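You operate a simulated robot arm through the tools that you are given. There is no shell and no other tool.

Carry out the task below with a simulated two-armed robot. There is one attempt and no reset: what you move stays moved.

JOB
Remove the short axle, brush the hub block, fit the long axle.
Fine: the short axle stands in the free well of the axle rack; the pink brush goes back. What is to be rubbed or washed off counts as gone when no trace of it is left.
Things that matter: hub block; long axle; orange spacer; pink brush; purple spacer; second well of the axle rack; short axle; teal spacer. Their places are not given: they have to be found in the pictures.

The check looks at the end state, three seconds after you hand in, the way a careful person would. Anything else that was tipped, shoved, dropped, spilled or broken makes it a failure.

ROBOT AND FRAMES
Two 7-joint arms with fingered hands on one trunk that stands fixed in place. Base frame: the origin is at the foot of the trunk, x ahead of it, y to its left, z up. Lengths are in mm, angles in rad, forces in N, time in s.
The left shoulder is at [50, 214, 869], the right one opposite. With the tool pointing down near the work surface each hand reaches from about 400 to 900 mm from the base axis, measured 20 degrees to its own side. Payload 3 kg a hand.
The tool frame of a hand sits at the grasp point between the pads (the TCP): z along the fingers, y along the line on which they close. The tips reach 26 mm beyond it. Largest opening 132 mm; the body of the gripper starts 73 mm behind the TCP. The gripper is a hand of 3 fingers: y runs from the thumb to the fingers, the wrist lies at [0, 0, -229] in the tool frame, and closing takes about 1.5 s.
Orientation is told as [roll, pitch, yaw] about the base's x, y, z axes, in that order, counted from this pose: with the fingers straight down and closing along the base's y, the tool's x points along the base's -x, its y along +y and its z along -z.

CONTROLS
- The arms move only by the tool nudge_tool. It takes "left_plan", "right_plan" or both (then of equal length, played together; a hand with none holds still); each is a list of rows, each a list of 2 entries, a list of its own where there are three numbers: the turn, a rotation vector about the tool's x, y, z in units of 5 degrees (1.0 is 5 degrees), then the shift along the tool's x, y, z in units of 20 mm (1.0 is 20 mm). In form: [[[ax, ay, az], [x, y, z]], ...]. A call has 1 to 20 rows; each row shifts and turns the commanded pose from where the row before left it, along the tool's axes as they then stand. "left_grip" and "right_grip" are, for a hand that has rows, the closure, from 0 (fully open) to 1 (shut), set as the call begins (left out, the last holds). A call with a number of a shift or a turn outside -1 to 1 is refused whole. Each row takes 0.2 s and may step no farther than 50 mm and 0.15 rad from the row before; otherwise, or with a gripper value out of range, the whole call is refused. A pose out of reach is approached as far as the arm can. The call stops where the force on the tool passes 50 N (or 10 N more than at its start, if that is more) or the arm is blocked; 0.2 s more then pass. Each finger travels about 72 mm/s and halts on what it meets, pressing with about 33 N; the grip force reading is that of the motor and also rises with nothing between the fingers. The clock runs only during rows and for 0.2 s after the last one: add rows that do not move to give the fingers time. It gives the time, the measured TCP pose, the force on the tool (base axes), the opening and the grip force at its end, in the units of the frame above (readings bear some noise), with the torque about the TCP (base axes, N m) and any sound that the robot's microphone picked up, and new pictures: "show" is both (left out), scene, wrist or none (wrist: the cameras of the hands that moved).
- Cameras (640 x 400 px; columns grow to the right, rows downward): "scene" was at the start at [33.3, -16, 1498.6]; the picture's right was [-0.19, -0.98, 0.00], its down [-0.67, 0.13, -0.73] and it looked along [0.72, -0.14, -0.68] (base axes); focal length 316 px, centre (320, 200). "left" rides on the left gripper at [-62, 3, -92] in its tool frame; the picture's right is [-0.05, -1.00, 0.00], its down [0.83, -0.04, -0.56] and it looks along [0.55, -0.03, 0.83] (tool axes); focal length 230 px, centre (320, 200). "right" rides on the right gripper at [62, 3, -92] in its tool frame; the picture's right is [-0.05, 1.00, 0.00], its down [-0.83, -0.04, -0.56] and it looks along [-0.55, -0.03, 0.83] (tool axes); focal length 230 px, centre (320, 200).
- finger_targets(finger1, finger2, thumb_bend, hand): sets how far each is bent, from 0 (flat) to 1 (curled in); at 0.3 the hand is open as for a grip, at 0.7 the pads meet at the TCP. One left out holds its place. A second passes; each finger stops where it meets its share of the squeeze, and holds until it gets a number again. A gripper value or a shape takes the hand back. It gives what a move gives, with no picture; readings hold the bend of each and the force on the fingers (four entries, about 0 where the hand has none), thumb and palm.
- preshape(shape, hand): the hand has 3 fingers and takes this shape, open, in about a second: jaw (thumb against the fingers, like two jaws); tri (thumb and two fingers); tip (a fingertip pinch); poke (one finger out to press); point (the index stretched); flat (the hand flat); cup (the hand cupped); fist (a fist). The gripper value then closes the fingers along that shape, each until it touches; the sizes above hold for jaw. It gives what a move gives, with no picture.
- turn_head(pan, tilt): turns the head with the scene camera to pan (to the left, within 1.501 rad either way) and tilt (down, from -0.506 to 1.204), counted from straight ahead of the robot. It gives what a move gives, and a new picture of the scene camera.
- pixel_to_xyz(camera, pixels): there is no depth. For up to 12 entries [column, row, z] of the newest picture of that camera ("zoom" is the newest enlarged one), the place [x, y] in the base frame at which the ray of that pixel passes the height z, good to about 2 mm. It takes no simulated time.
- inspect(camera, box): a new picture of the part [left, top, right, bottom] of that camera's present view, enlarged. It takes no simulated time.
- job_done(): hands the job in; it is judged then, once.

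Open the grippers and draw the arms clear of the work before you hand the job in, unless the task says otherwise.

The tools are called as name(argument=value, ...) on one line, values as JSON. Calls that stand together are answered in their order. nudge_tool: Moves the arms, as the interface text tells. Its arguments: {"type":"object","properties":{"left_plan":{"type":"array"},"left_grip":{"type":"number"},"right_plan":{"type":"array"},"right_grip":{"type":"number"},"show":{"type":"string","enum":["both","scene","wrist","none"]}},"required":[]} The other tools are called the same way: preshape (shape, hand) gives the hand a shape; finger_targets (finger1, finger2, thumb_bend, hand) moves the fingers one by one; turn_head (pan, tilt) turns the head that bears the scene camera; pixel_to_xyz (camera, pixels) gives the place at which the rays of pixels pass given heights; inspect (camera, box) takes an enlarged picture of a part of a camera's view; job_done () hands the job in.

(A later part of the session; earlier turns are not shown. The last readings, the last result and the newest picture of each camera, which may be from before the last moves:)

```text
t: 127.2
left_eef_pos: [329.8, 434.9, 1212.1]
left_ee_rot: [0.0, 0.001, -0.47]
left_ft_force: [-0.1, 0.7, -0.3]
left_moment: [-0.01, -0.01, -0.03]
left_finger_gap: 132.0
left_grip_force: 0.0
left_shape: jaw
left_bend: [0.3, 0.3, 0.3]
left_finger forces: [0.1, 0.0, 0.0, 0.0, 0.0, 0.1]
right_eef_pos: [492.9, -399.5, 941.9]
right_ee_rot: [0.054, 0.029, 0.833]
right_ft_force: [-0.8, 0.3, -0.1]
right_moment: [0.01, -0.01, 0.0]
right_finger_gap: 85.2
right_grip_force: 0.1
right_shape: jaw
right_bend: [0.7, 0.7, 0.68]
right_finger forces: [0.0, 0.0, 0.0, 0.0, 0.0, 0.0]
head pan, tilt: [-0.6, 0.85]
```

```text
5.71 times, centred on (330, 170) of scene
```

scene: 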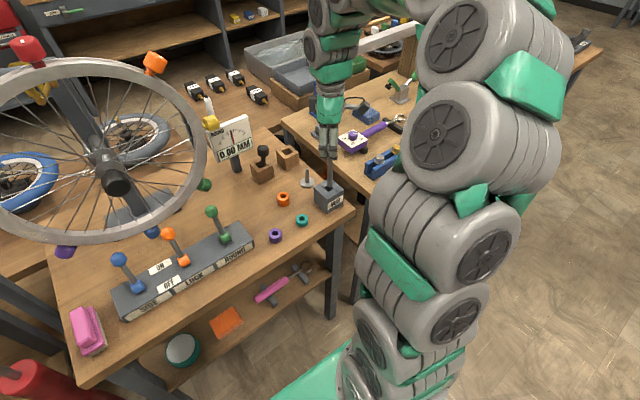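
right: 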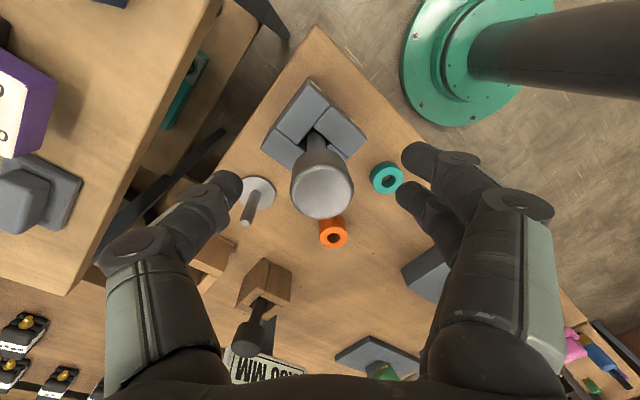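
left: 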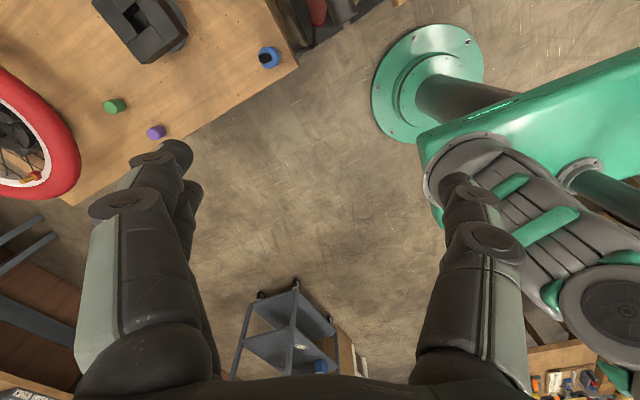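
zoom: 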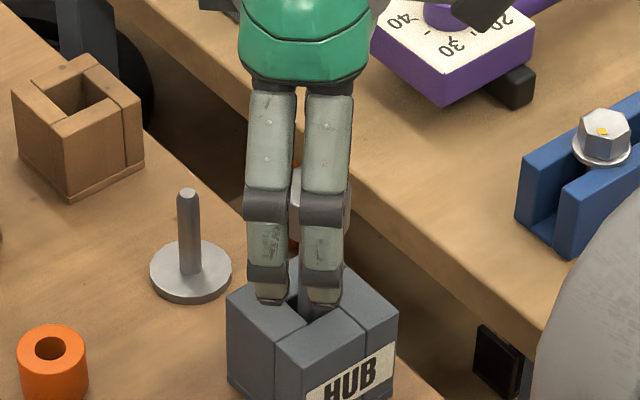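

Released, and the axle remains upright in the hub with the knob clear of the fingers. I raise the hand 120 mm.

nudge_tool(right_plan=[[[0, 0, 0], [0, 0, -0.5]], [[0, 0, 0], [0, 0, -0.5]], [[0, 0, 0], [0, 0, -1]], [[0, 0, 0], [0, 0, -1]], [[0, 0, 0], [0, 0, -1]], [[0, 0, 0], [0, 0, -1]], [[0.62, -0.34, 0], [0, 0, -1]], [[0, 0, 0], [0, 0, 0]]], show="both")

inspect(camera="scene", box=[230, 130, 370, 240])

```text
t: 129.0
left_eef_pos: [329.7, 434.2, 1211.1]
left_ee_rot: [0.001, 0.0, -0.469]
left_ft_force: [-0.1, 0.6, -0.2]
left_moment: [-0.01, -0.02, -0.01]
left_finger_gap: 131.8
left_grip_force: 0.0
left_shape: jaw
left_bend: [0.3, 0.3, 0.3]
left_finger forces: [0.0, 0.1, 0.0, 0.0, 0.0, 0.0]
right_eef_pos: [499.4, -399.1, 1060.2]
right_ee_rot: [-0.002, 0.001, 0.831]
right_ft_force: [0.5, 1.7, 0.3]
right_moment: [0.02, 0.0, -0.03]
right_finger_gap: 85.6
right_grip_force: 0.1
right_shape: jaw
right_bend: [0.7, 0.7, 0.68]
right_finger forces: [0.0, 0.1, 0.0, 0.0, 0.0, 0.1]
head pan, tilt: [-0.6, 0.85]
```

scene: 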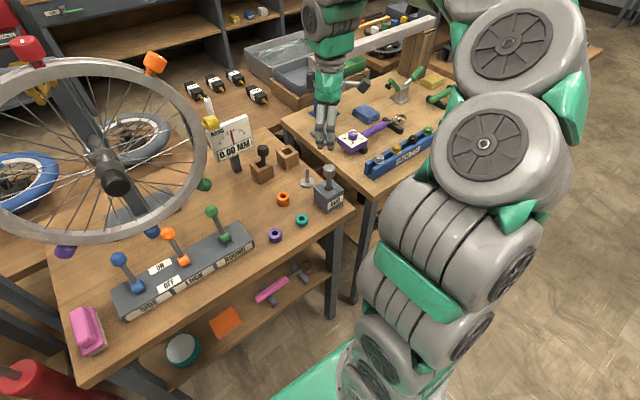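
right: 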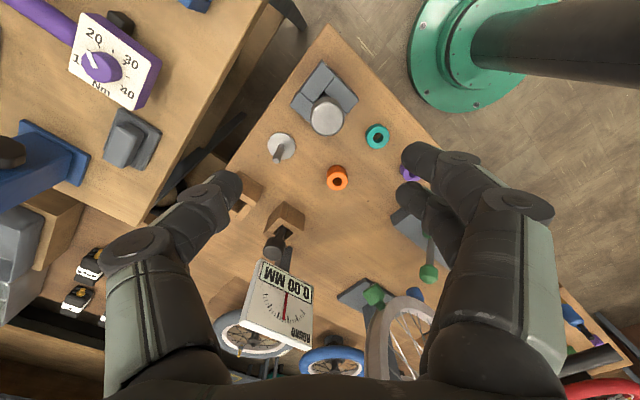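

```text
3.64 times, centred on (300, 185) of scene
```

zoom: 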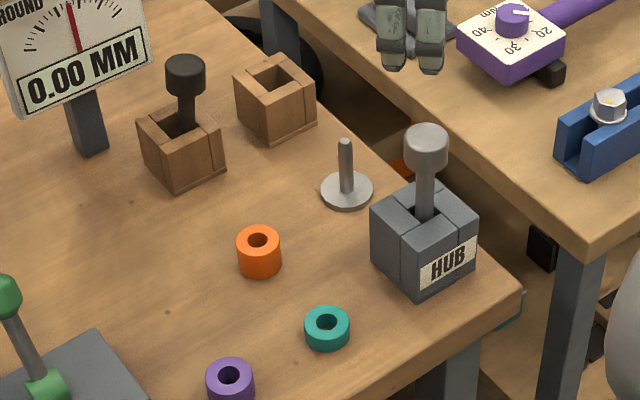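

The long axle stands in the hub. I zoom on both axles to judge how upright they are.

inspect(camera="scene", box=[305, 155, 355, 215])

inspect(camera="scene", box=[240, 135, 300, 190])

inspect(camera="right", box=[220, 160, 340, 280])

```text
6.67 times, centred on (330, 185) of scene
```

zoom: 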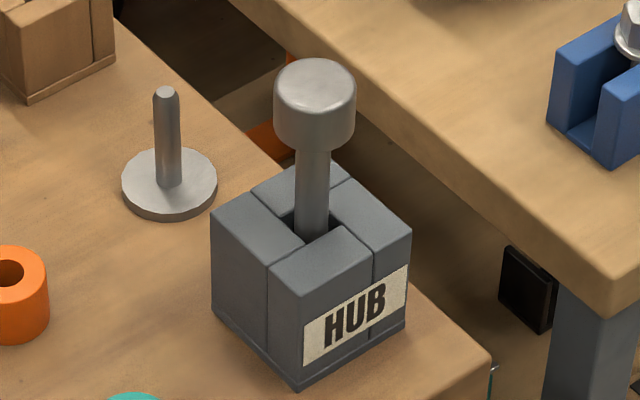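

```text
7.27 times, centred on (270, 162) of scene
```

zoom: 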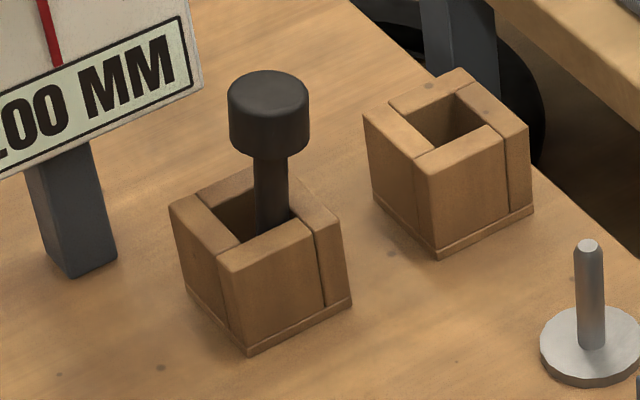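

```text
3.33 times, centred on (280, 220) of right
```

zoom: 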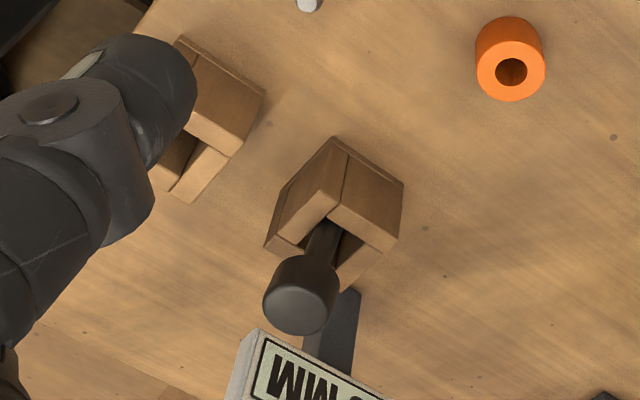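

The short axle leans a little in its wider well. I measure its lean from this right-hand zoom: knob top centre against the rim.

pixel_to_xyz(camera="zoom", pixels=[[300, 310, 905], [300, 310, 910], [300, 310, 915], [328, 218, 860], [340, 252, 860], [280, 232, 860], [330, 175, 860], [383, 252, 860], [265, 245, 860], [405, 185, 860], [322, 240, 870]])

inspect(camera="right", box=[245, 185, 315, 275])

```text
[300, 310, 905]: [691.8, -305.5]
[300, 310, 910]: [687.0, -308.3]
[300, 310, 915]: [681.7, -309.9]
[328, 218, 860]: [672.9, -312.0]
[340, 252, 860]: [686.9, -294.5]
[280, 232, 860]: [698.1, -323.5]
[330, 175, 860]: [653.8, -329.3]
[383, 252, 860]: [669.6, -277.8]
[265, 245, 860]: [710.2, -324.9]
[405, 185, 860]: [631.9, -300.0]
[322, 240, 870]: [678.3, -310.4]
```

```text
4.44 times, centred on (280, 230) of right
```

zoom: 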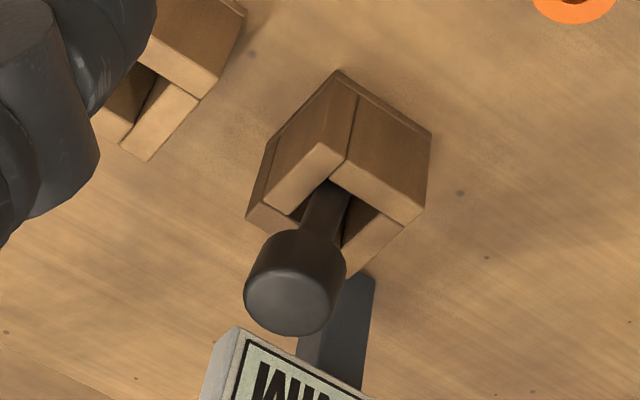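

The short axle leans about 9° in its wide well. To leave it properly standing I will set it upright; I move above it with yaw 0 and the hand open, staying at z≈1060.

nudge_tool(right_plan=[[[0, 0, 0.793], [-0.866, -0.265, 0]], [[0, 0, 0.793], [-0.882, -0.205, 0]], [[0, 0, 0.793], [-0.894, -0.143, 0]], [[0, 0, 0.793], [-0.902, -0.081, 0]], [[0, 0, 0.793], [-0.906, -0.018, 0]], [[0, 0, 0.793], [-0.905, 0.045, 0]], [[0, 0, 0.793], [-0.899, 0.107, 0]], [[0, 0, 0.793], [-0.89, 0.169, 0]], [[0, 0, 0.793], [-0.876, 0.231, 0]], [[0, 0, 0.793], [-0.858, 0.29, 0]], [[0, 0, 0.793], [-0.836, 0.349, 0]], [[0, 0, 0.793], [-0.81, 0.405, 0]], [[0, 0, 0], [0, 0, 0]]], right_grip=0.0, show="both")

inspect(camera="right", box=[260, 70, 400, 200])

```text
t: 131.8
left_eef_pos: [330.7, 433.1, 1211.6]
left_ee_rot: [0.0, -0.001, -0.47]
left_ft_force: [0.1, -0.2, -0.2]
left_moment: [0.0, 0.02, -0.02]
left_finger_gap: 132.0
left_grip_force: 0.1
left_shape: jaw
left_bend: [0.3, 0.3, 0.3]
left_finger forces: [0.0, 0.1, 0.1, 0.0, 0.0, 0.1]
right_eef_pos: [685.6, -288.6, 1061.2]
right_ee_rot: [0.0, 0.001, -0.002]
right_ft_force: [0.3, 0.0, 0.2]
right_moment: [0.02, -0.02, -0.06]
right_finger_gap: 132.0
right_grip_force: 0.1
right_shape: jaw
right_bend: [0.3, 0.3, 0.3]
right_finger forces: [0.1, 0.0, 0.0, 0.0, 0.0, 0.1]
head pan, tilt: [-0.6, 0.85]
```

scene: 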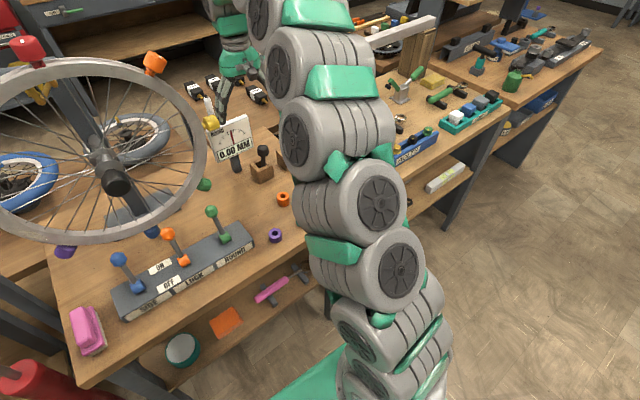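
right: 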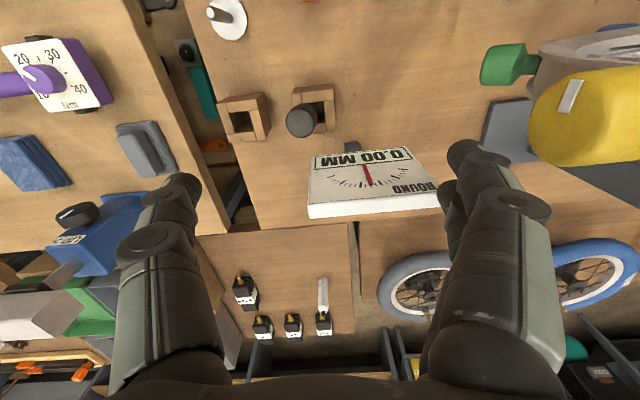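

```text
3.08 times, centred on (330, 135) of right
```

zoom: 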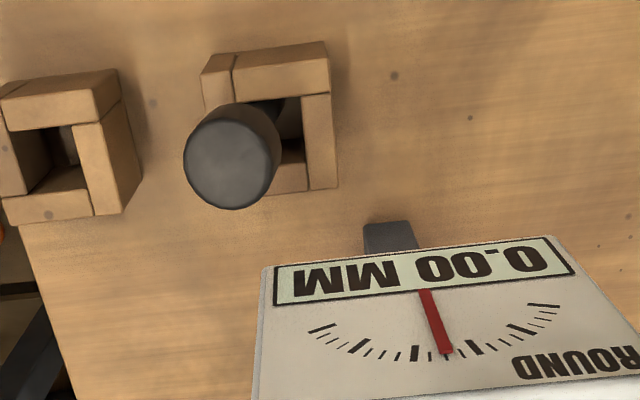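

I query knob top and hole outline in this zoom.

pixel_to_xyz(camera="zoom", pixels=[[230, 165, 908], [230, 165, 912], [230, 165, 916], [237, 101, 860], [303, 95, 860], [308, 163, 860], [271, 133, 860], [330, 93, 860], [338, 188, 860], [203, 108, 860]])

```text
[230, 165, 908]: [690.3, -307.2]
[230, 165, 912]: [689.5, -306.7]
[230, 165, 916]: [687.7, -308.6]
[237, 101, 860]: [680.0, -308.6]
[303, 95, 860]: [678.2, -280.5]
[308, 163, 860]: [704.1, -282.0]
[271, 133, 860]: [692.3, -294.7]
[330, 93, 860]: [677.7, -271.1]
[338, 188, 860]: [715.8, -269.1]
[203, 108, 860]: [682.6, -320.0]
```

The hole centre is (691.5,−295), the knob top at (689.5,−307): a lean of roughly 0.1 rad. I centre the TCP at (690.5,−297) and lower to z≈958, fingers still above the knob.

nudge_tool(right_plan=[[[0, 0, 0], [-0.25, -0.42, 0.5]], [[0, 0, 0], [0, 0, 0.9]], [[0, 0, 0], [0, 0, 0.9]], [[0, 0, 0], [0, 0, 0.9]], [[0, 0, 0], [0, 0, 0.9]], [[0, 0, 0], [0, 0, 0.9]], [[0, 0, 0], [0, 0, 0]]], show="wrist")

inspect(camera="right", box=[220, 80, 420, 260])

inspect(camera="scene", box=[220, 100, 310, 190])

```text
t: 133.4
left_eef_pos: [329.9, 433.1, 1212.6]
left_ee_rot: [0.001, -0.001, -0.471]
left_ft_force: [-0.2, 0.3, -0.9]
left_moment: [0.02, -0.01, 0.0]
left_finger_gap: 132.0
left_grip_force: 0.0
left_shape: jaw
left_bend: [0.3, 0.3, 0.3]
left_finger forces: [0.0, 0.1, 0.0, 0.0, 0.0, 0.1]
right_eef_pos: [692.3, -296.5, 961.7]
right_ee_rot: [0.002, 0.001, 0.001]
right_ft_force: [-0.4, 0.4, 0.3]
right_moment: [-0.03, -0.03, 0.03]
right_finger_gap: 131.9
right_grip_force: 0.0
right_shape: jaw
right_bend: [0.3, 0.3, 0.3]
right_finger forces: [0.0, 0.0, 0.0, 0.0, 0.0, 0.0]
head pan, tilt: [-0.6, 0.85]
```

right: 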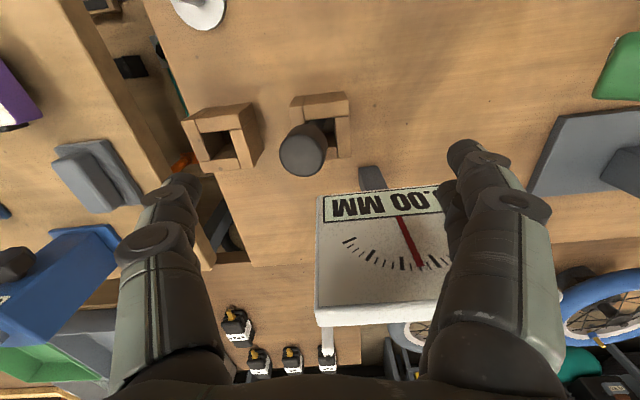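

```text
2.22 times, centred on (320, 170) of right
```

zoom: 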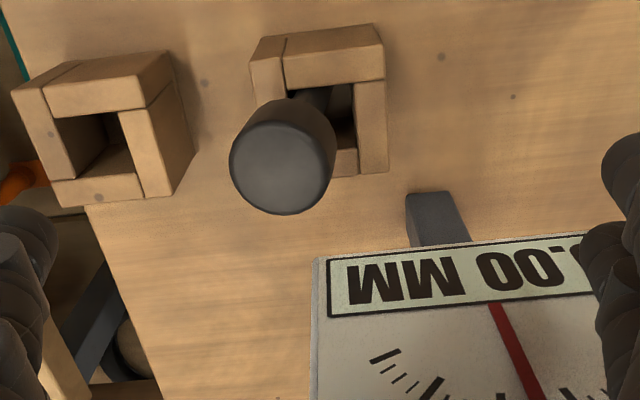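

```text
4.44 times, centred on (265, 145) of scene
```

zoom: 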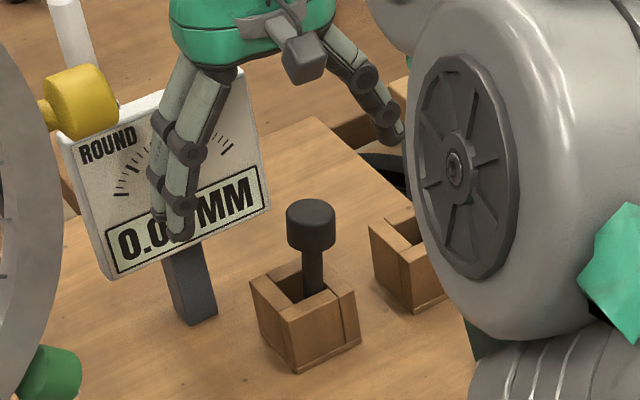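

Clearance to the sign is fine (fingers at x<716, sign beyond 750). I narrow the hand to about 90 mm, shift 2 mm back and lower to z≈919 around the knob.

nudge_tool(right_plan=[[[0, 0, 0], [0.1, 0, 0]], [[0, 0, 0], [0, 0, 0]], [[0, 0, 0], [0, 0, 0.5]], [[0, 0, 0], [0, 0, 0.5]], [[0, 0, 0], [0, 0, 0.6]], [[0, 0, 0], [0, 0, 0.53]], [[0, 0, 0], [0, 0, 0]]], right_grip=0.32, show="wrist")

inspect(camera="right", box=[220, 80, 420, 260])

inspect(camera="scene", box=[220, 100, 310, 190])

```text
t: 135.0
left_eef_pos: [330.5, 434.5, 1211.9]
left_ee_rot: [-0.001, 0.001, -0.47]
left_ft_force: [0.2, -0.4, 0.6]
left_moment: [-0.02, 0.03, 0.01]
left_finger_gap: 131.7
left_grip_force: 0.0
left_shape: jaw
left_bend: [0.3, 0.3, 0.3]
left_finger forces: [0.0, 0.0, 0.0, 0.0, 0.0, 0.0]
right_eef_pos: [690.0, -297.7, 918.3]
right_ee_rot: [0.001, 0.002, 0.0]
right_ft_force: [-0.8, -0.1, -0.1]
right_moment: [0.0, 0.01, 0.02]
right_finger_gap: 90.3
right_grip_force: 0.1
right_shape: jaw
right_bend: [0.68, 0.68, 0.65]
right_finger forces: [0.0, 0.0, 0.0, 0.1, 0.0, 0.0]
head pan, tilt: [-0.6, 0.85]
```

right: 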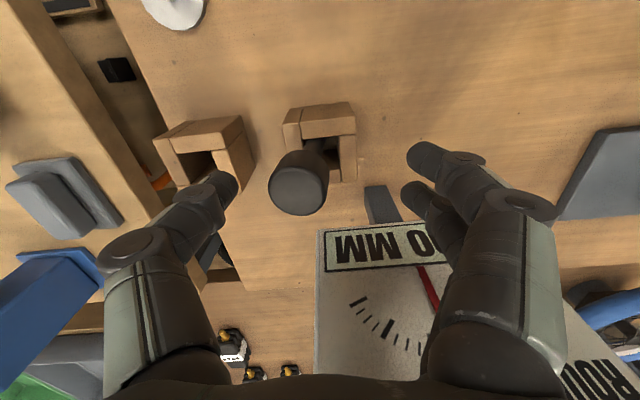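

```text
2.22 times, centred on (320, 170) of right
```

zoom: 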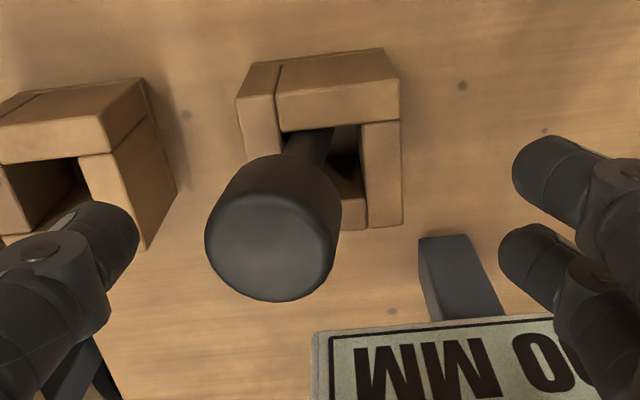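

```text
4.44 times, centred on (265, 145) of scene
```

zoom: 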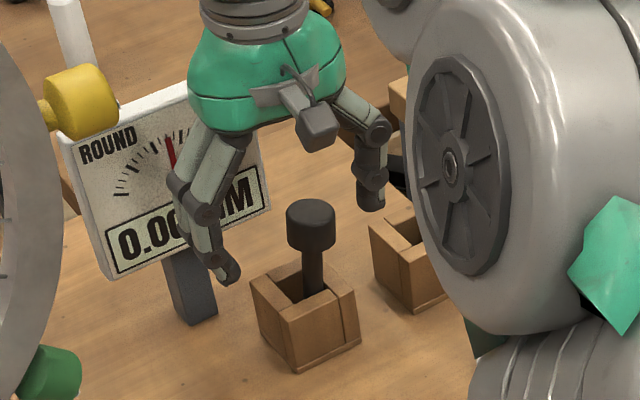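

The knob sits 11 mm to −y of the tool axis, within the jaws. I shift 2.4 mm back and close gently in stages, first to 45 mm.

nudge_tool(right_plan=[[[0, 0, 0], [0.12, 0, 0]], [[0, 0, 0], [0, 0, 0]], [[0, 0, 0], [0, 0, 0]], [[0, 0, 0], [0, 0, 0]]], right_grip=0.66, show="none")

inspect(camera="right", box=[220, 80, 420, 260])

nudge_tool(right_plan=[[[0, 0, 0], [0, 0, 0]], [[0, 0, 0], [0, 0, 0]], [[0, 0, 0], [0, 0, 0]], [[0, 0, 0], [0, 0, 0]]], right_grip=1.0, show="wrist")

inspect(camera="right", box=[220, 80, 420, 260])

inspect(camera="scene", box=[230, 120, 300, 190])

```text
t: 136.0
left_eef_pos: [331.2, 433.5, 1211.7]
left_ee_rot: [0.001, 0.001, -0.47]
left_ft_force: [-0.1, -0.4, -0.2]
left_moment: [-0.01, 0.0, 0.02]
left_finger_gap: 131.6
left_grip_force: 0.0
left_shape: jaw
left_bend: [0.3, 0.3, 0.3]
left_finger forces: [0.0, 0.0, 0.0, 0.0, 0.0, 0.1]
right_eef_pos: [687.2, -297.7, 918.4]
right_ee_rot: [0.0, -0.001, 0.0]
right_ft_force: [-0.2, 0.2, -0.8]
right_moment: [0.03, 0.03, -0.01]
right_finger_gap: 45.6
right_grip_force: 0.2
right_shape: jaw
right_bend: [0.73, 0.73, 0.7]
right_finger forces: [0.1, 0.0, 0.1, 0.1, 0.0, 0.0]
head pan, tilt: [-0.6, 0.85]
```

```text
2.22 times, centred on (320, 170) of right
```

zoom: 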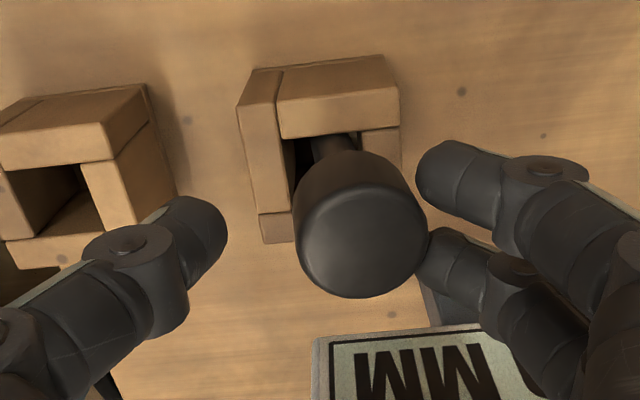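

```text
t: 137.0
left_eef_pos: [330.0, 434.6, 1210.8]
left_ee_rot: [-0.001, 0.001, -0.468]
left_ft_force: [0.0, 0.7, -0.7]
left_moment: [0.02, 0.02, -0.03]
left_finger_gap: 132.1
left_grip_force: 0.1
left_shape: jaw
left_bend: [0.3, 0.3, 0.3]
left_finger forces: [0.1, 0.1, 0.1, 0.1, 0.1, 0.0]
right_eef_pos: [687.0, -297.9, 919.0]
right_ee_rot: [-0.001, 0.001, -0.001]
right_ft_force: [0.6, 0.1, -0.1]
right_moment: [0.02, 0.0, -0.01]
right_finger_gap: 21.1
right_grip_force: 32.8
right_shape: jaw
right_bend: [0.72, 0.73, 0.7]
right_finger forces: [13.7, 15.5, 0.0, 0.0, 29.1, 0.0]
head pan, tilt: [-0.6, 0.85]
```

right: 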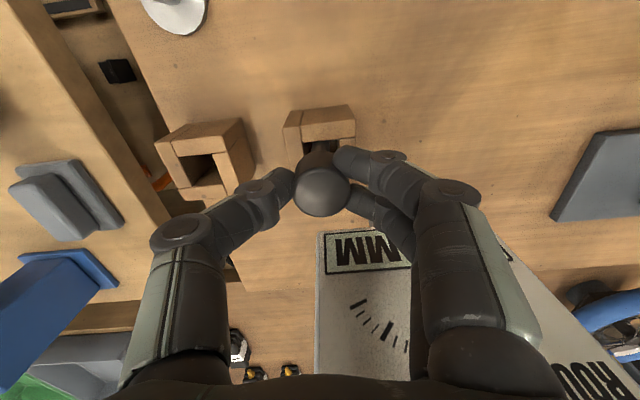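

```text
2.22 times, centred on (320, 170) of right
```

zoom: 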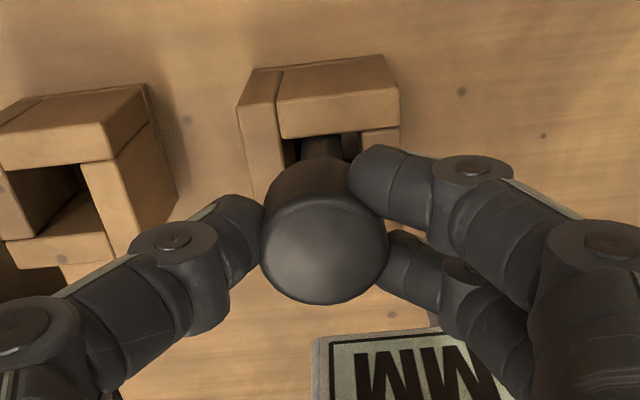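

```text
5.71 times, centred on (265, 155) of scene
```

zoom: 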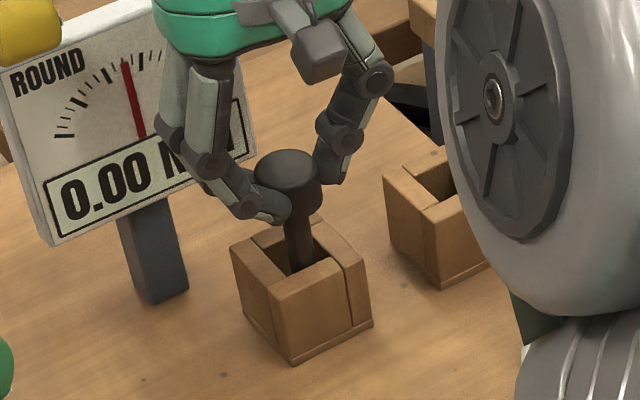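

A balanced grip on the knob now. I lift the short axle 65 mm, clear of the rim, to measure and remove its tilt before setting it down again.

nudge_tool(right_plan=[[[0, 0, 0], [0, 0, -0.3]], [[0, 0, 0], [0, 0, -0.5]], [[0, 0, 0], [0, 0, -0.7]], [[0, 0, 0], [0, 0, -0.9]], [[0, 0, 0], [0, 0, -0.9]], [[0, 0, 0], [0, 0, -0.1]], [[0, 0, 0], [0, 0, 0]]], show="wrist")

inspect(camera="right", box=[250, 70, 390, 220])

inspect(camera="scene", box=[225, 110, 305, 185])

```text
t: 138.6
left_eef_pos: [329.2, 434.0, 1211.2]
left_ee_rot: [0.0, -0.001, -0.47]
left_ft_force: [-0.8, -0.2, -0.2]
left_moment: [-0.03, 0.0, -0.01]
left_finger_gap: 132.0
left_grip_force: 0.0
left_shape: jaw
left_bend: [0.3, 0.3, 0.3]
left_finger forces: [0.0, 0.0, 0.0, 0.0, 0.0, 0.1]
right_eef_pos: [687.0, -298.0, 987.2]
right_ee_rot: [0.001, -0.001, 0.001]
right_ft_force: [-0.1, -0.2, -0.6]
right_moment: [0.01, -0.01, -0.02]
right_finger_gap: 21.4
right_grip_force: 32.8
right_shape: jaw
right_bend: [0.72, 0.73, 0.7]
right_finger forces: [14.0, 15.6, 0.1, 0.0, 29.2, 0.0]
head pan, tilt: [-0.6, 0.85]
```

right: 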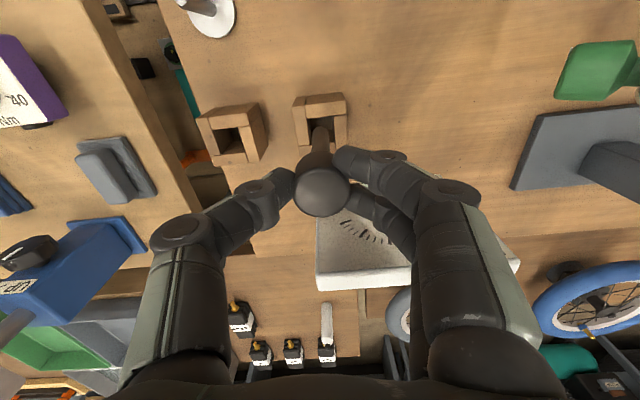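

```text
2.67 times, centred on (320, 145) of right
```

zoom: 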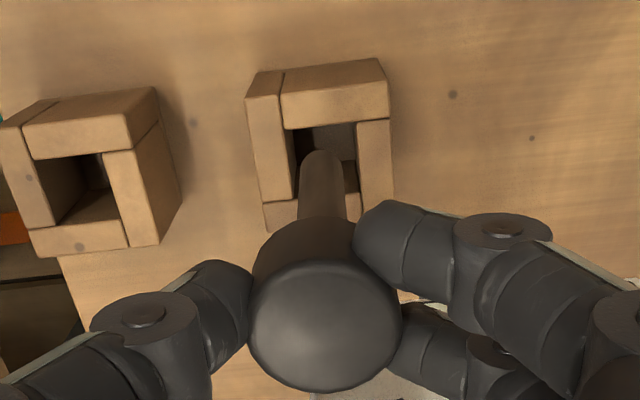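

```text
5.33 times, centred on (265, 148) of scene
```

zoom: 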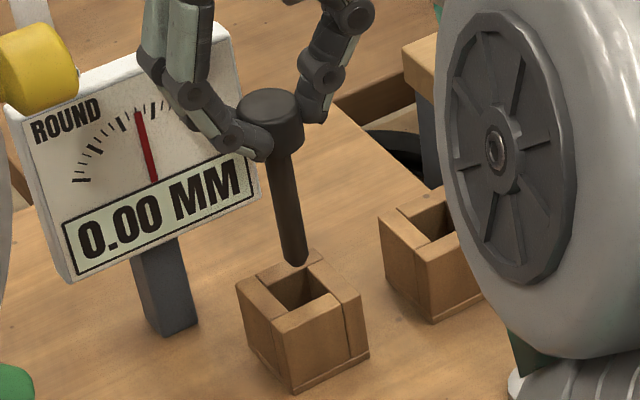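

In the hand the axle is within about 3° of vertical. I take out the rest of the tilt, shift about (+7,+4) mm to centre the tip over the hole, and lower 25 mm.

nudge_tool(right_plan=[[[0.2, 0.3, 0], [0, 0, 0]], [[0, 0, 0], [-0.35, 0.2, 0]], [[0, 0, 0], [0, 0, 0.4]], [[0, 0, 0], [0, 0, 0.4]], [[0, 0, 0], [0, 0, 0.4]], [[0, 0, 0], [0, 0, 0]]], show="none")

inspect(camera="right", box=[250, 70, 390, 220])

inspect(camera="scene", box=[225, 110, 305, 185])

```text
t: 140.0
left_eef_pos: [330.0, 435.0, 1211.6]
left_ee_rot: [0.0, -0.001, -0.469]
left_ft_force: [0.5, -0.5, -0.1]
left_moment: [0.0, 0.0, 0.01]
left_finger_gap: 132.1
left_grip_force: 0.0
left_shape: jaw
left_bend: [0.3, 0.3, 0.3]
left_finger forces: [0.0, 0.0, 0.1, 0.1, 0.0, 0.0]
right_eef_pos: [693.4, -294.0, 961.9]
right_ee_rot: [-0.018, 0.027, 0.001]
right_ft_force: [-0.2, -0.8, -0.9]
right_moment: [-0.01, 0.03, 0.03]
right_finger_gap: 21.3
right_grip_force: 32.9
right_shape: jaw
right_bend: [0.72, 0.73, 0.7]
right_finger forces: [14.4, 15.9, 0.1, 0.0, 29.2, 0.0]
head pan, tilt: [-0.6, 0.85]
```

```text
2.67 times, centred on (320, 145) of right
```

zoom: 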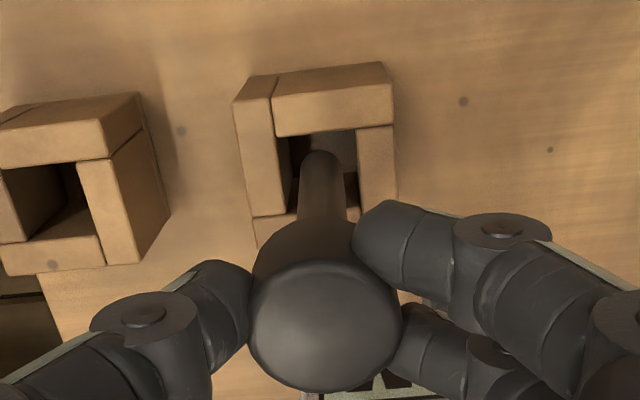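

```text
5.33 times, centred on (265, 148) of scene
```

zoom: 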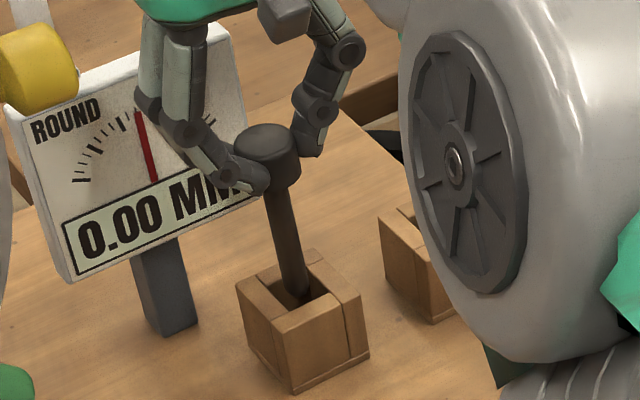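

The axle is now vertical and its tip is centred in the well opening. I lower 33 mm.

nudge_tool(right_plan=[[[0, 0, 0], [-0.008, 0.005, 0.3]], [[0, 0, 0], [-0.008, 0.005, 0.3]], [[0, 0, 0], [-0.008, 0.005, 0.3]], [[0, 0, 0], [-0.008, 0.005, 0.3]], [[0, 0, 0], [-0.008, 0.005, 0.3]], [[0, 0, 0], [-0.004, 0.003, 0.15]], [[0, 0, 0], [0, 0, 0]]], show="none")

inspect(camera="scene", box=[225, 110, 305, 185])

```text
t: 141.6
left_eef_pos: [330.2, 433.0, 1212.0]
left_ee_rot: [0.001, 0.001, -0.47]
left_ft_force: [0.8, 1.2, 0.1]
left_moment: [0.0, -0.02, -0.03]
left_finger_gap: 132.1
left_grip_force: 0.0
left_shape: jaw
left_bend: [0.3, 0.3, 0.3]
left_finger forces: [0.0, 0.2, 0.1, 0.0, 0.0, 0.0]
right_eef_pos: [693.2, -293.5, 929.0]
right_ee_rot: [-0.018, 0.025, -0.001]
right_ft_force: [0.6, 0.0, -1.0]
right_moment: [0.02, -0.02, 0.02]
right_finger_gap: 20.9
right_grip_force: 33.4
right_shape: jaw
right_bend: [0.72, 0.73, 0.7]
right_finger forces: [14.4, 16.0, 0.0, 0.0, 29.1, 0.0]
head pan, tilt: [-0.6, 0.85]
```

```text
5.33 times, centred on (265, 148) of scene
```

zoom: 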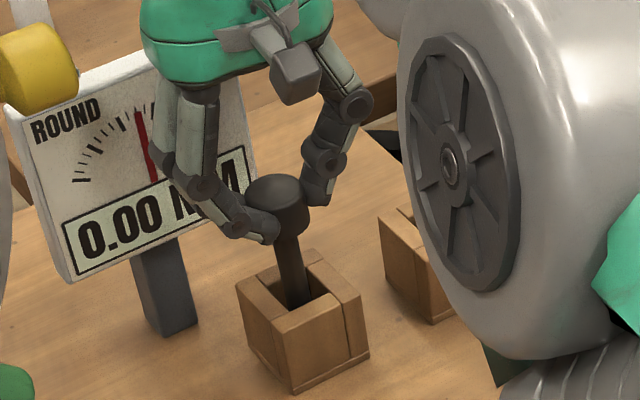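

TCP at z 929, no contact yet. I continue down in 1.5 mm steps to find the floor.

nudge_tool(right_plan=[[[0, 0, 0], [-0.002, 0.001, 0.09]], [[0, 0, 0], [-0.002, 0.001, 0.09]], [[0, 0, 0], [-0.002, 0.001, 0.09]], [[0, 0, 0], [-0.002, 0.001, 0.09]], [[0, 0, 0], [0, 0, 0]]], show="none")

```text
t: 142.8
left_eef_pos: [330.7, 433.1, 1211.2]
left_ee_rot: [0.0, -0.001, -0.47]
left_ft_force: [-0.1, -0.5, -0.6]
left_moment: [-0.03, -0.01, 0.01]
left_finger_gap: 131.9
left_grip_force: 0.0
left_shape: jaw
left_bend: [0.3, 0.3, 0.3]
left_finger forces: [0.0, 0.1, 0.0, 0.0, 0.0, 0.0]
right_eef_pos: [693.5, -294.3, 922.2]
right_ee_rot: [-0.018, 0.027, 0.0]
right_ft_force: [0.0, 0.7, -1.4]
right_moment: [0.0, -0.01, 0.0]
right_finger_gap: 21.2
right_grip_force: 32.5
right_shape: jaw
right_bend: [0.72, 0.73, 0.7]
right_finger forces: [14.4, 16.0, 0.0, 0.1, 29.2, 0.1]
head pan, tilt: [-0.6, 0.85]
```

Still no contact at 922; I go on in 1 mm steps, 4 mm in all.

nudge_tool(right_plan=[[[0, 0, 0], [-0.001, 0.001, 0.05]], [[0, 0, 0], [-0.001, 0.001, 0.05]], [[0, 0, 0], [-0.001, 0.001, 0.05]], [[0, 0, 0], [0, 0, 0]]], show="none")

inspect(camera="scene", box=[235, 125, 295, 185])

```text
t: 143.8
left_eef_pos: [330.2, 433.9, 1211.1]
left_ee_rot: [0.001, 0.001, -0.469]
left_ft_force: [-0.1, 0.0, -0.7]
left_moment: [-0.01, 0.03, 0.0]
left_finger_gap: 131.9
left_grip_force: 0.1
left_shape: jaw
left_bend: [0.3, 0.3, 0.3]
left_finger forces: [0.1, 0.0, 0.0, 0.0, 0.0, 0.0]
right_eef_pos: [693.9, -293.5, 919.3]
right_ee_rot: [-0.018, 0.026, 0.001]
right_ft_force: [0.6, 0.3, -1.2]
right_moment: [-0.04, 0.02, 0.02]
right_finger_gap: 21.2
right_grip_force: 33.1
right_shape: jaw
right_bend: [0.72, 0.73, 0.7]
right_finger forces: [14.5, 16.1, 0.1, 0.1, 29.1, 0.0]
head pan, tilt: [-0.6, 0.85]
```

```text
6.67 times, centred on (265, 155) of scene
```

zoom: 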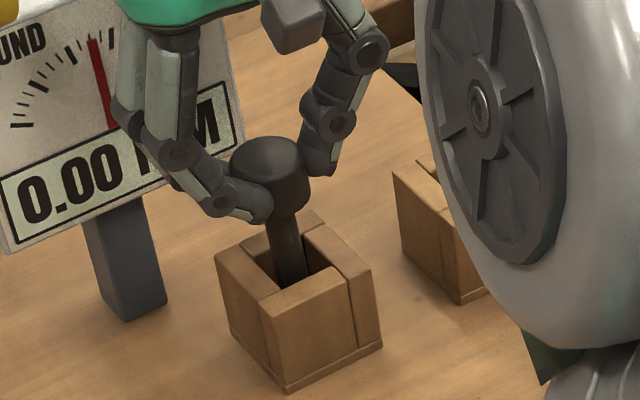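

I go on another 3 mm in 1 mm steps until the floor is felt.

nudge_tool(right_plan=[[[0, 0, 0], [-0.001, 0.001, 0.05]], [[0, 0, 0], [-0.001, 0.001, 0.05]], [[0, 0, 0], [0, 0, 0]]], show="none")

```text
t: 144.6
left_eef_pos: [329.7, 434.9, 1210.7]
left_ee_rot: [0.0, 0.001, -0.471]
left_ft_force: [0.1, 0.3, 0.1]
left_moment: [0.02, 0.02, 0.04]
left_finger_gap: 131.8
left_grip_force: 0.0
left_shape: jaw
left_bend: [0.3, 0.3, 0.3]
left_finger forces: [0.1, 0.0, 0.1, 0.1, 0.1, 0.1]
right_eef_pos: [693.3, -293.7, 916.9]
right_ee_rot: [-0.019, 0.024, -0.001]
right_ft_force: [-0.9, -0.1, 18.9]
right_moment: [0.01, 0.05, 0.01]
right_finger_gap: 21.8
right_grip_force: 32.9
right_shape: jaw
right_bend: [0.72, 0.73, 0.71]
right_finger forces: [17.8, 18.5, 0.0, 0.0, 34.6, 0.0]
head pan, tilt: [-0.6, 0.85]
```

Floor contact at 19 N. I ease up 1 mm and open the hand to about 75 mm.

nudge_tool(right_plan=[[[0, 0, 0], [0.001, -0.001, -0.05]], [[0, 0, 0], [0, 0, 0]]], show="none")

nudge_tool(right_plan=[[[0, 0, 0], [0, 0, 0]], [[0, 0, 0], [0, 0, 0]], [[0, 0, 0], [0, 0, 0]], [[0, 0, 0], [0, 0, 0]]], right_grip=0.43, show="wrist")

inspect(camera="scene", box=[235, 125, 295, 185])

inspect(camera="right", box=[230, 80, 410, 240])

```text
t: 145.2
left_eef_pos: [329.9, 434.9, 1209.6]
left_ee_rot: [0.0, 0.002, -0.469]
left_ft_force: [-0.4, -0.3, 0.0]
left_moment: [0.01, -0.03, 0.0]
left_finger_gap: 131.9
left_grip_force: 0.0
left_shape: jaw
left_bend: [0.3, 0.3, 0.3]
left_finger forces: [0.1, 0.1, 0.0, 0.0, 0.0, 0.1]
right_eef_pos: [692.3, -294.4, 918.0]
right_ee_rot: [-0.019, 0.026, 0.0]
right_ft_force: [-1.0, 0.3, 11.6]
right_moment: [0.01, -0.03, 0.0]
right_finger_gap: 21.8
right_grip_force: 33.2
right_shape: jaw
right_bend: [0.72, 0.73, 0.7]
right_finger forces: [16.9, 18.3, 0.0, 0.0, 33.5, 0.0]
head pan, tilt: [-0.6, 0.85]
```

```text
t: 146.2
left_eef_pos: [329.4, 432.9, 1210.9]
left_ee_rot: [0.002, 0.0, -0.47]
left_ft_force: [-0.8, 0.2, -0.3]
left_moment: [0.02, 0.0, 0.0]
left_finger_gap: 132.3
left_grip_force: 0.0
left_shape: jaw
left_bend: [0.3, 0.3, 0.3]
left_finger forces: [0.0, 0.0, 0.0, 0.0, 0.1, 0.0]
right_eef_pos: [692.9, -294.3, 917.5]
right_ee_rot: [-0.017, 0.026, -0.001]
right_ft_force: [0.4, 0.3, -1.2]
right_moment: [0.05, 0.02, 0.01]
right_finger_gap: 74.4
right_grip_force: 0.1
right_shape: jaw
right_bend: [0.72, 0.72, 0.7]
right_finger forces: [0.1, 0.0, 0.0, 0.0, 0.1, 0.1]
head pan, tilt: [-0.6, 0.85]
```

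right: 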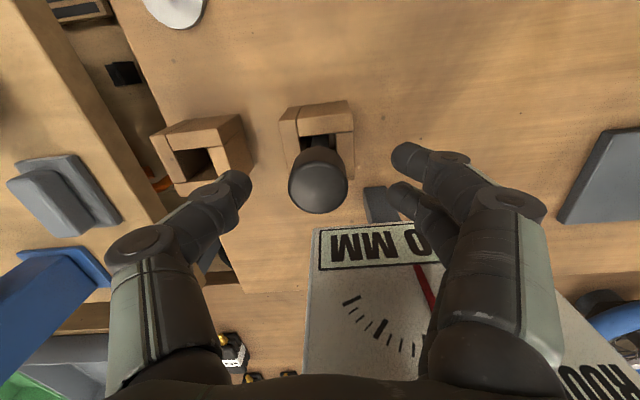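

```text
6.67 times, centred on (265, 155) of scene
```

zoom: 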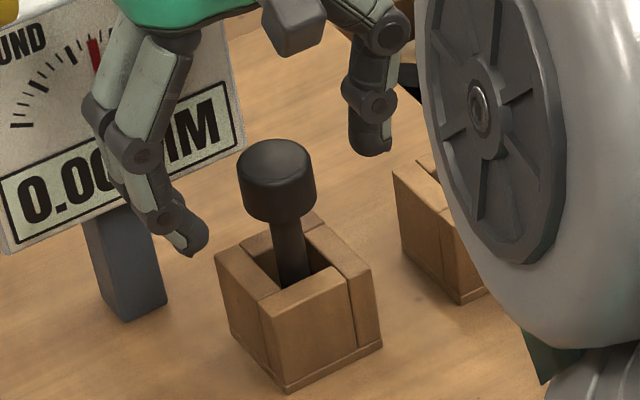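

```text
2.50 times, centred on (320, 160) of right
```

zoom: 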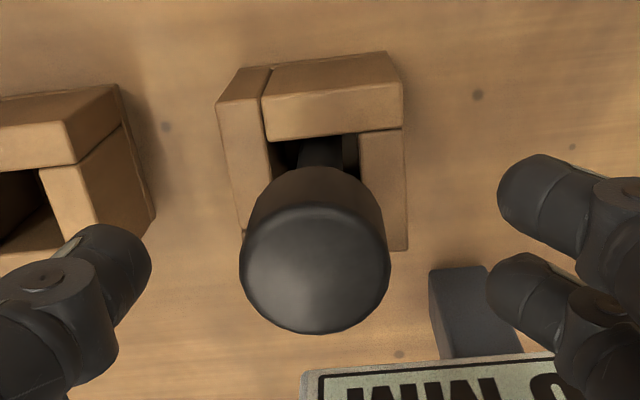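

The short axle now stands nearly upright and free. I raise the hand slowly along its axis.

nudge_tool(right_plan=[[[0, 0, 0], [0, 0, -0.4]], [[0, 0, 0], [0, 0, -0.5]], [[0, 0, 0], [0, 0, -0.6]], [[0, 0, 0], [0, 0, -0.8]], [[0, 0, 0], [0, 0, -1]], [[0, 0, 0], [0, 0, -1]], [[-0.2, -0.3, 0], [0, 0, -1]], [[0, 0, 0], [0, 0, -1]], [[0, 0, 0], [0, 0, 0]]], show="both")

inspect(camera="scene", box=[235, 125, 295, 185])

inspect(camera="right", box=[260, 60, 380, 170])

```text
t: 148.2
left_eef_pos: [330.3, 434.1, 1211.8]
left_ee_rot: [-0.001, 0.0, -0.469]
left_ft_force: [0.5, 0.3, 0.7]
left_moment: [0.06, 0.04, 0.05]
left_finger_gap: 131.9
left_grip_force: 0.1
left_shape: jaw
left_bend: [0.3, 0.3, 0.3]
left_finger forces: [0.0, 0.0, 0.0, 0.1, 0.0, 0.0]
right_eef_pos: [696.3, -292.2, 1042.8]
right_ee_rot: [0.0, -0.001, 0.001]
right_ft_force: [0.6, 0.5, -0.7]
right_moment: [0.0, -0.01, 0.01]
right_finger_gap: 74.7
right_grip_force: 0.0
right_shape: jaw
right_bend: [0.72, 0.72, 0.7]
right_finger forces: [0.0, 0.0, 0.1, 0.1, 0.0, 0.0]
head pan, tilt: [-0.6, 0.85]
```

scene: 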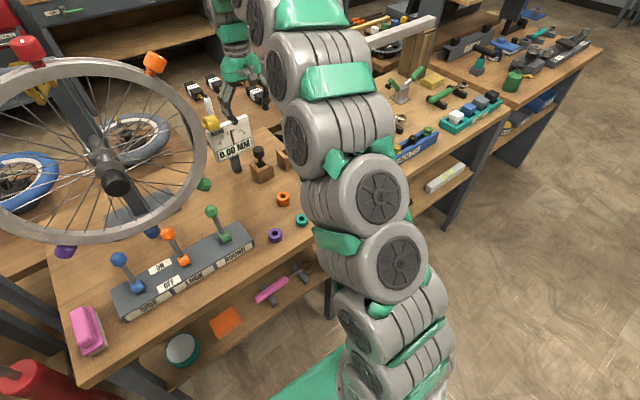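
right: 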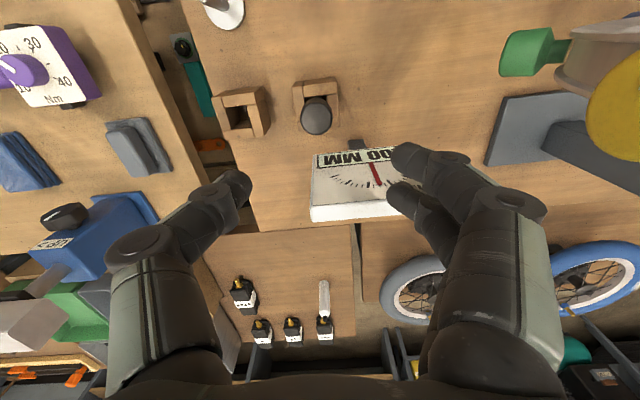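

```text
6.67 times, centred on (265, 155) of scene
```

zoom: 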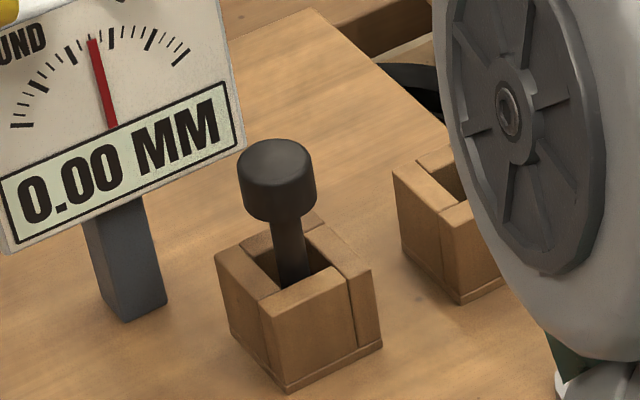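

```text
3.64 times, centred on (320, 115) of right
```

zoom: 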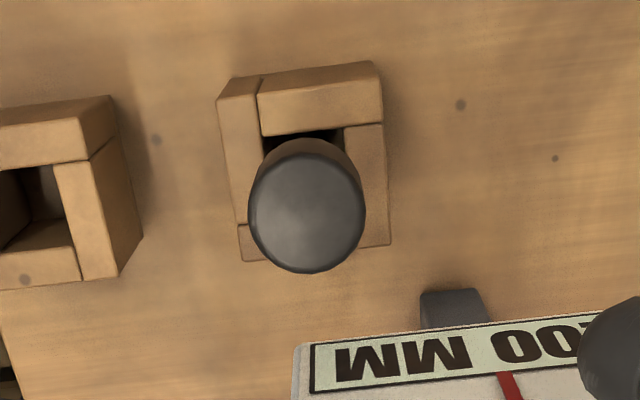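

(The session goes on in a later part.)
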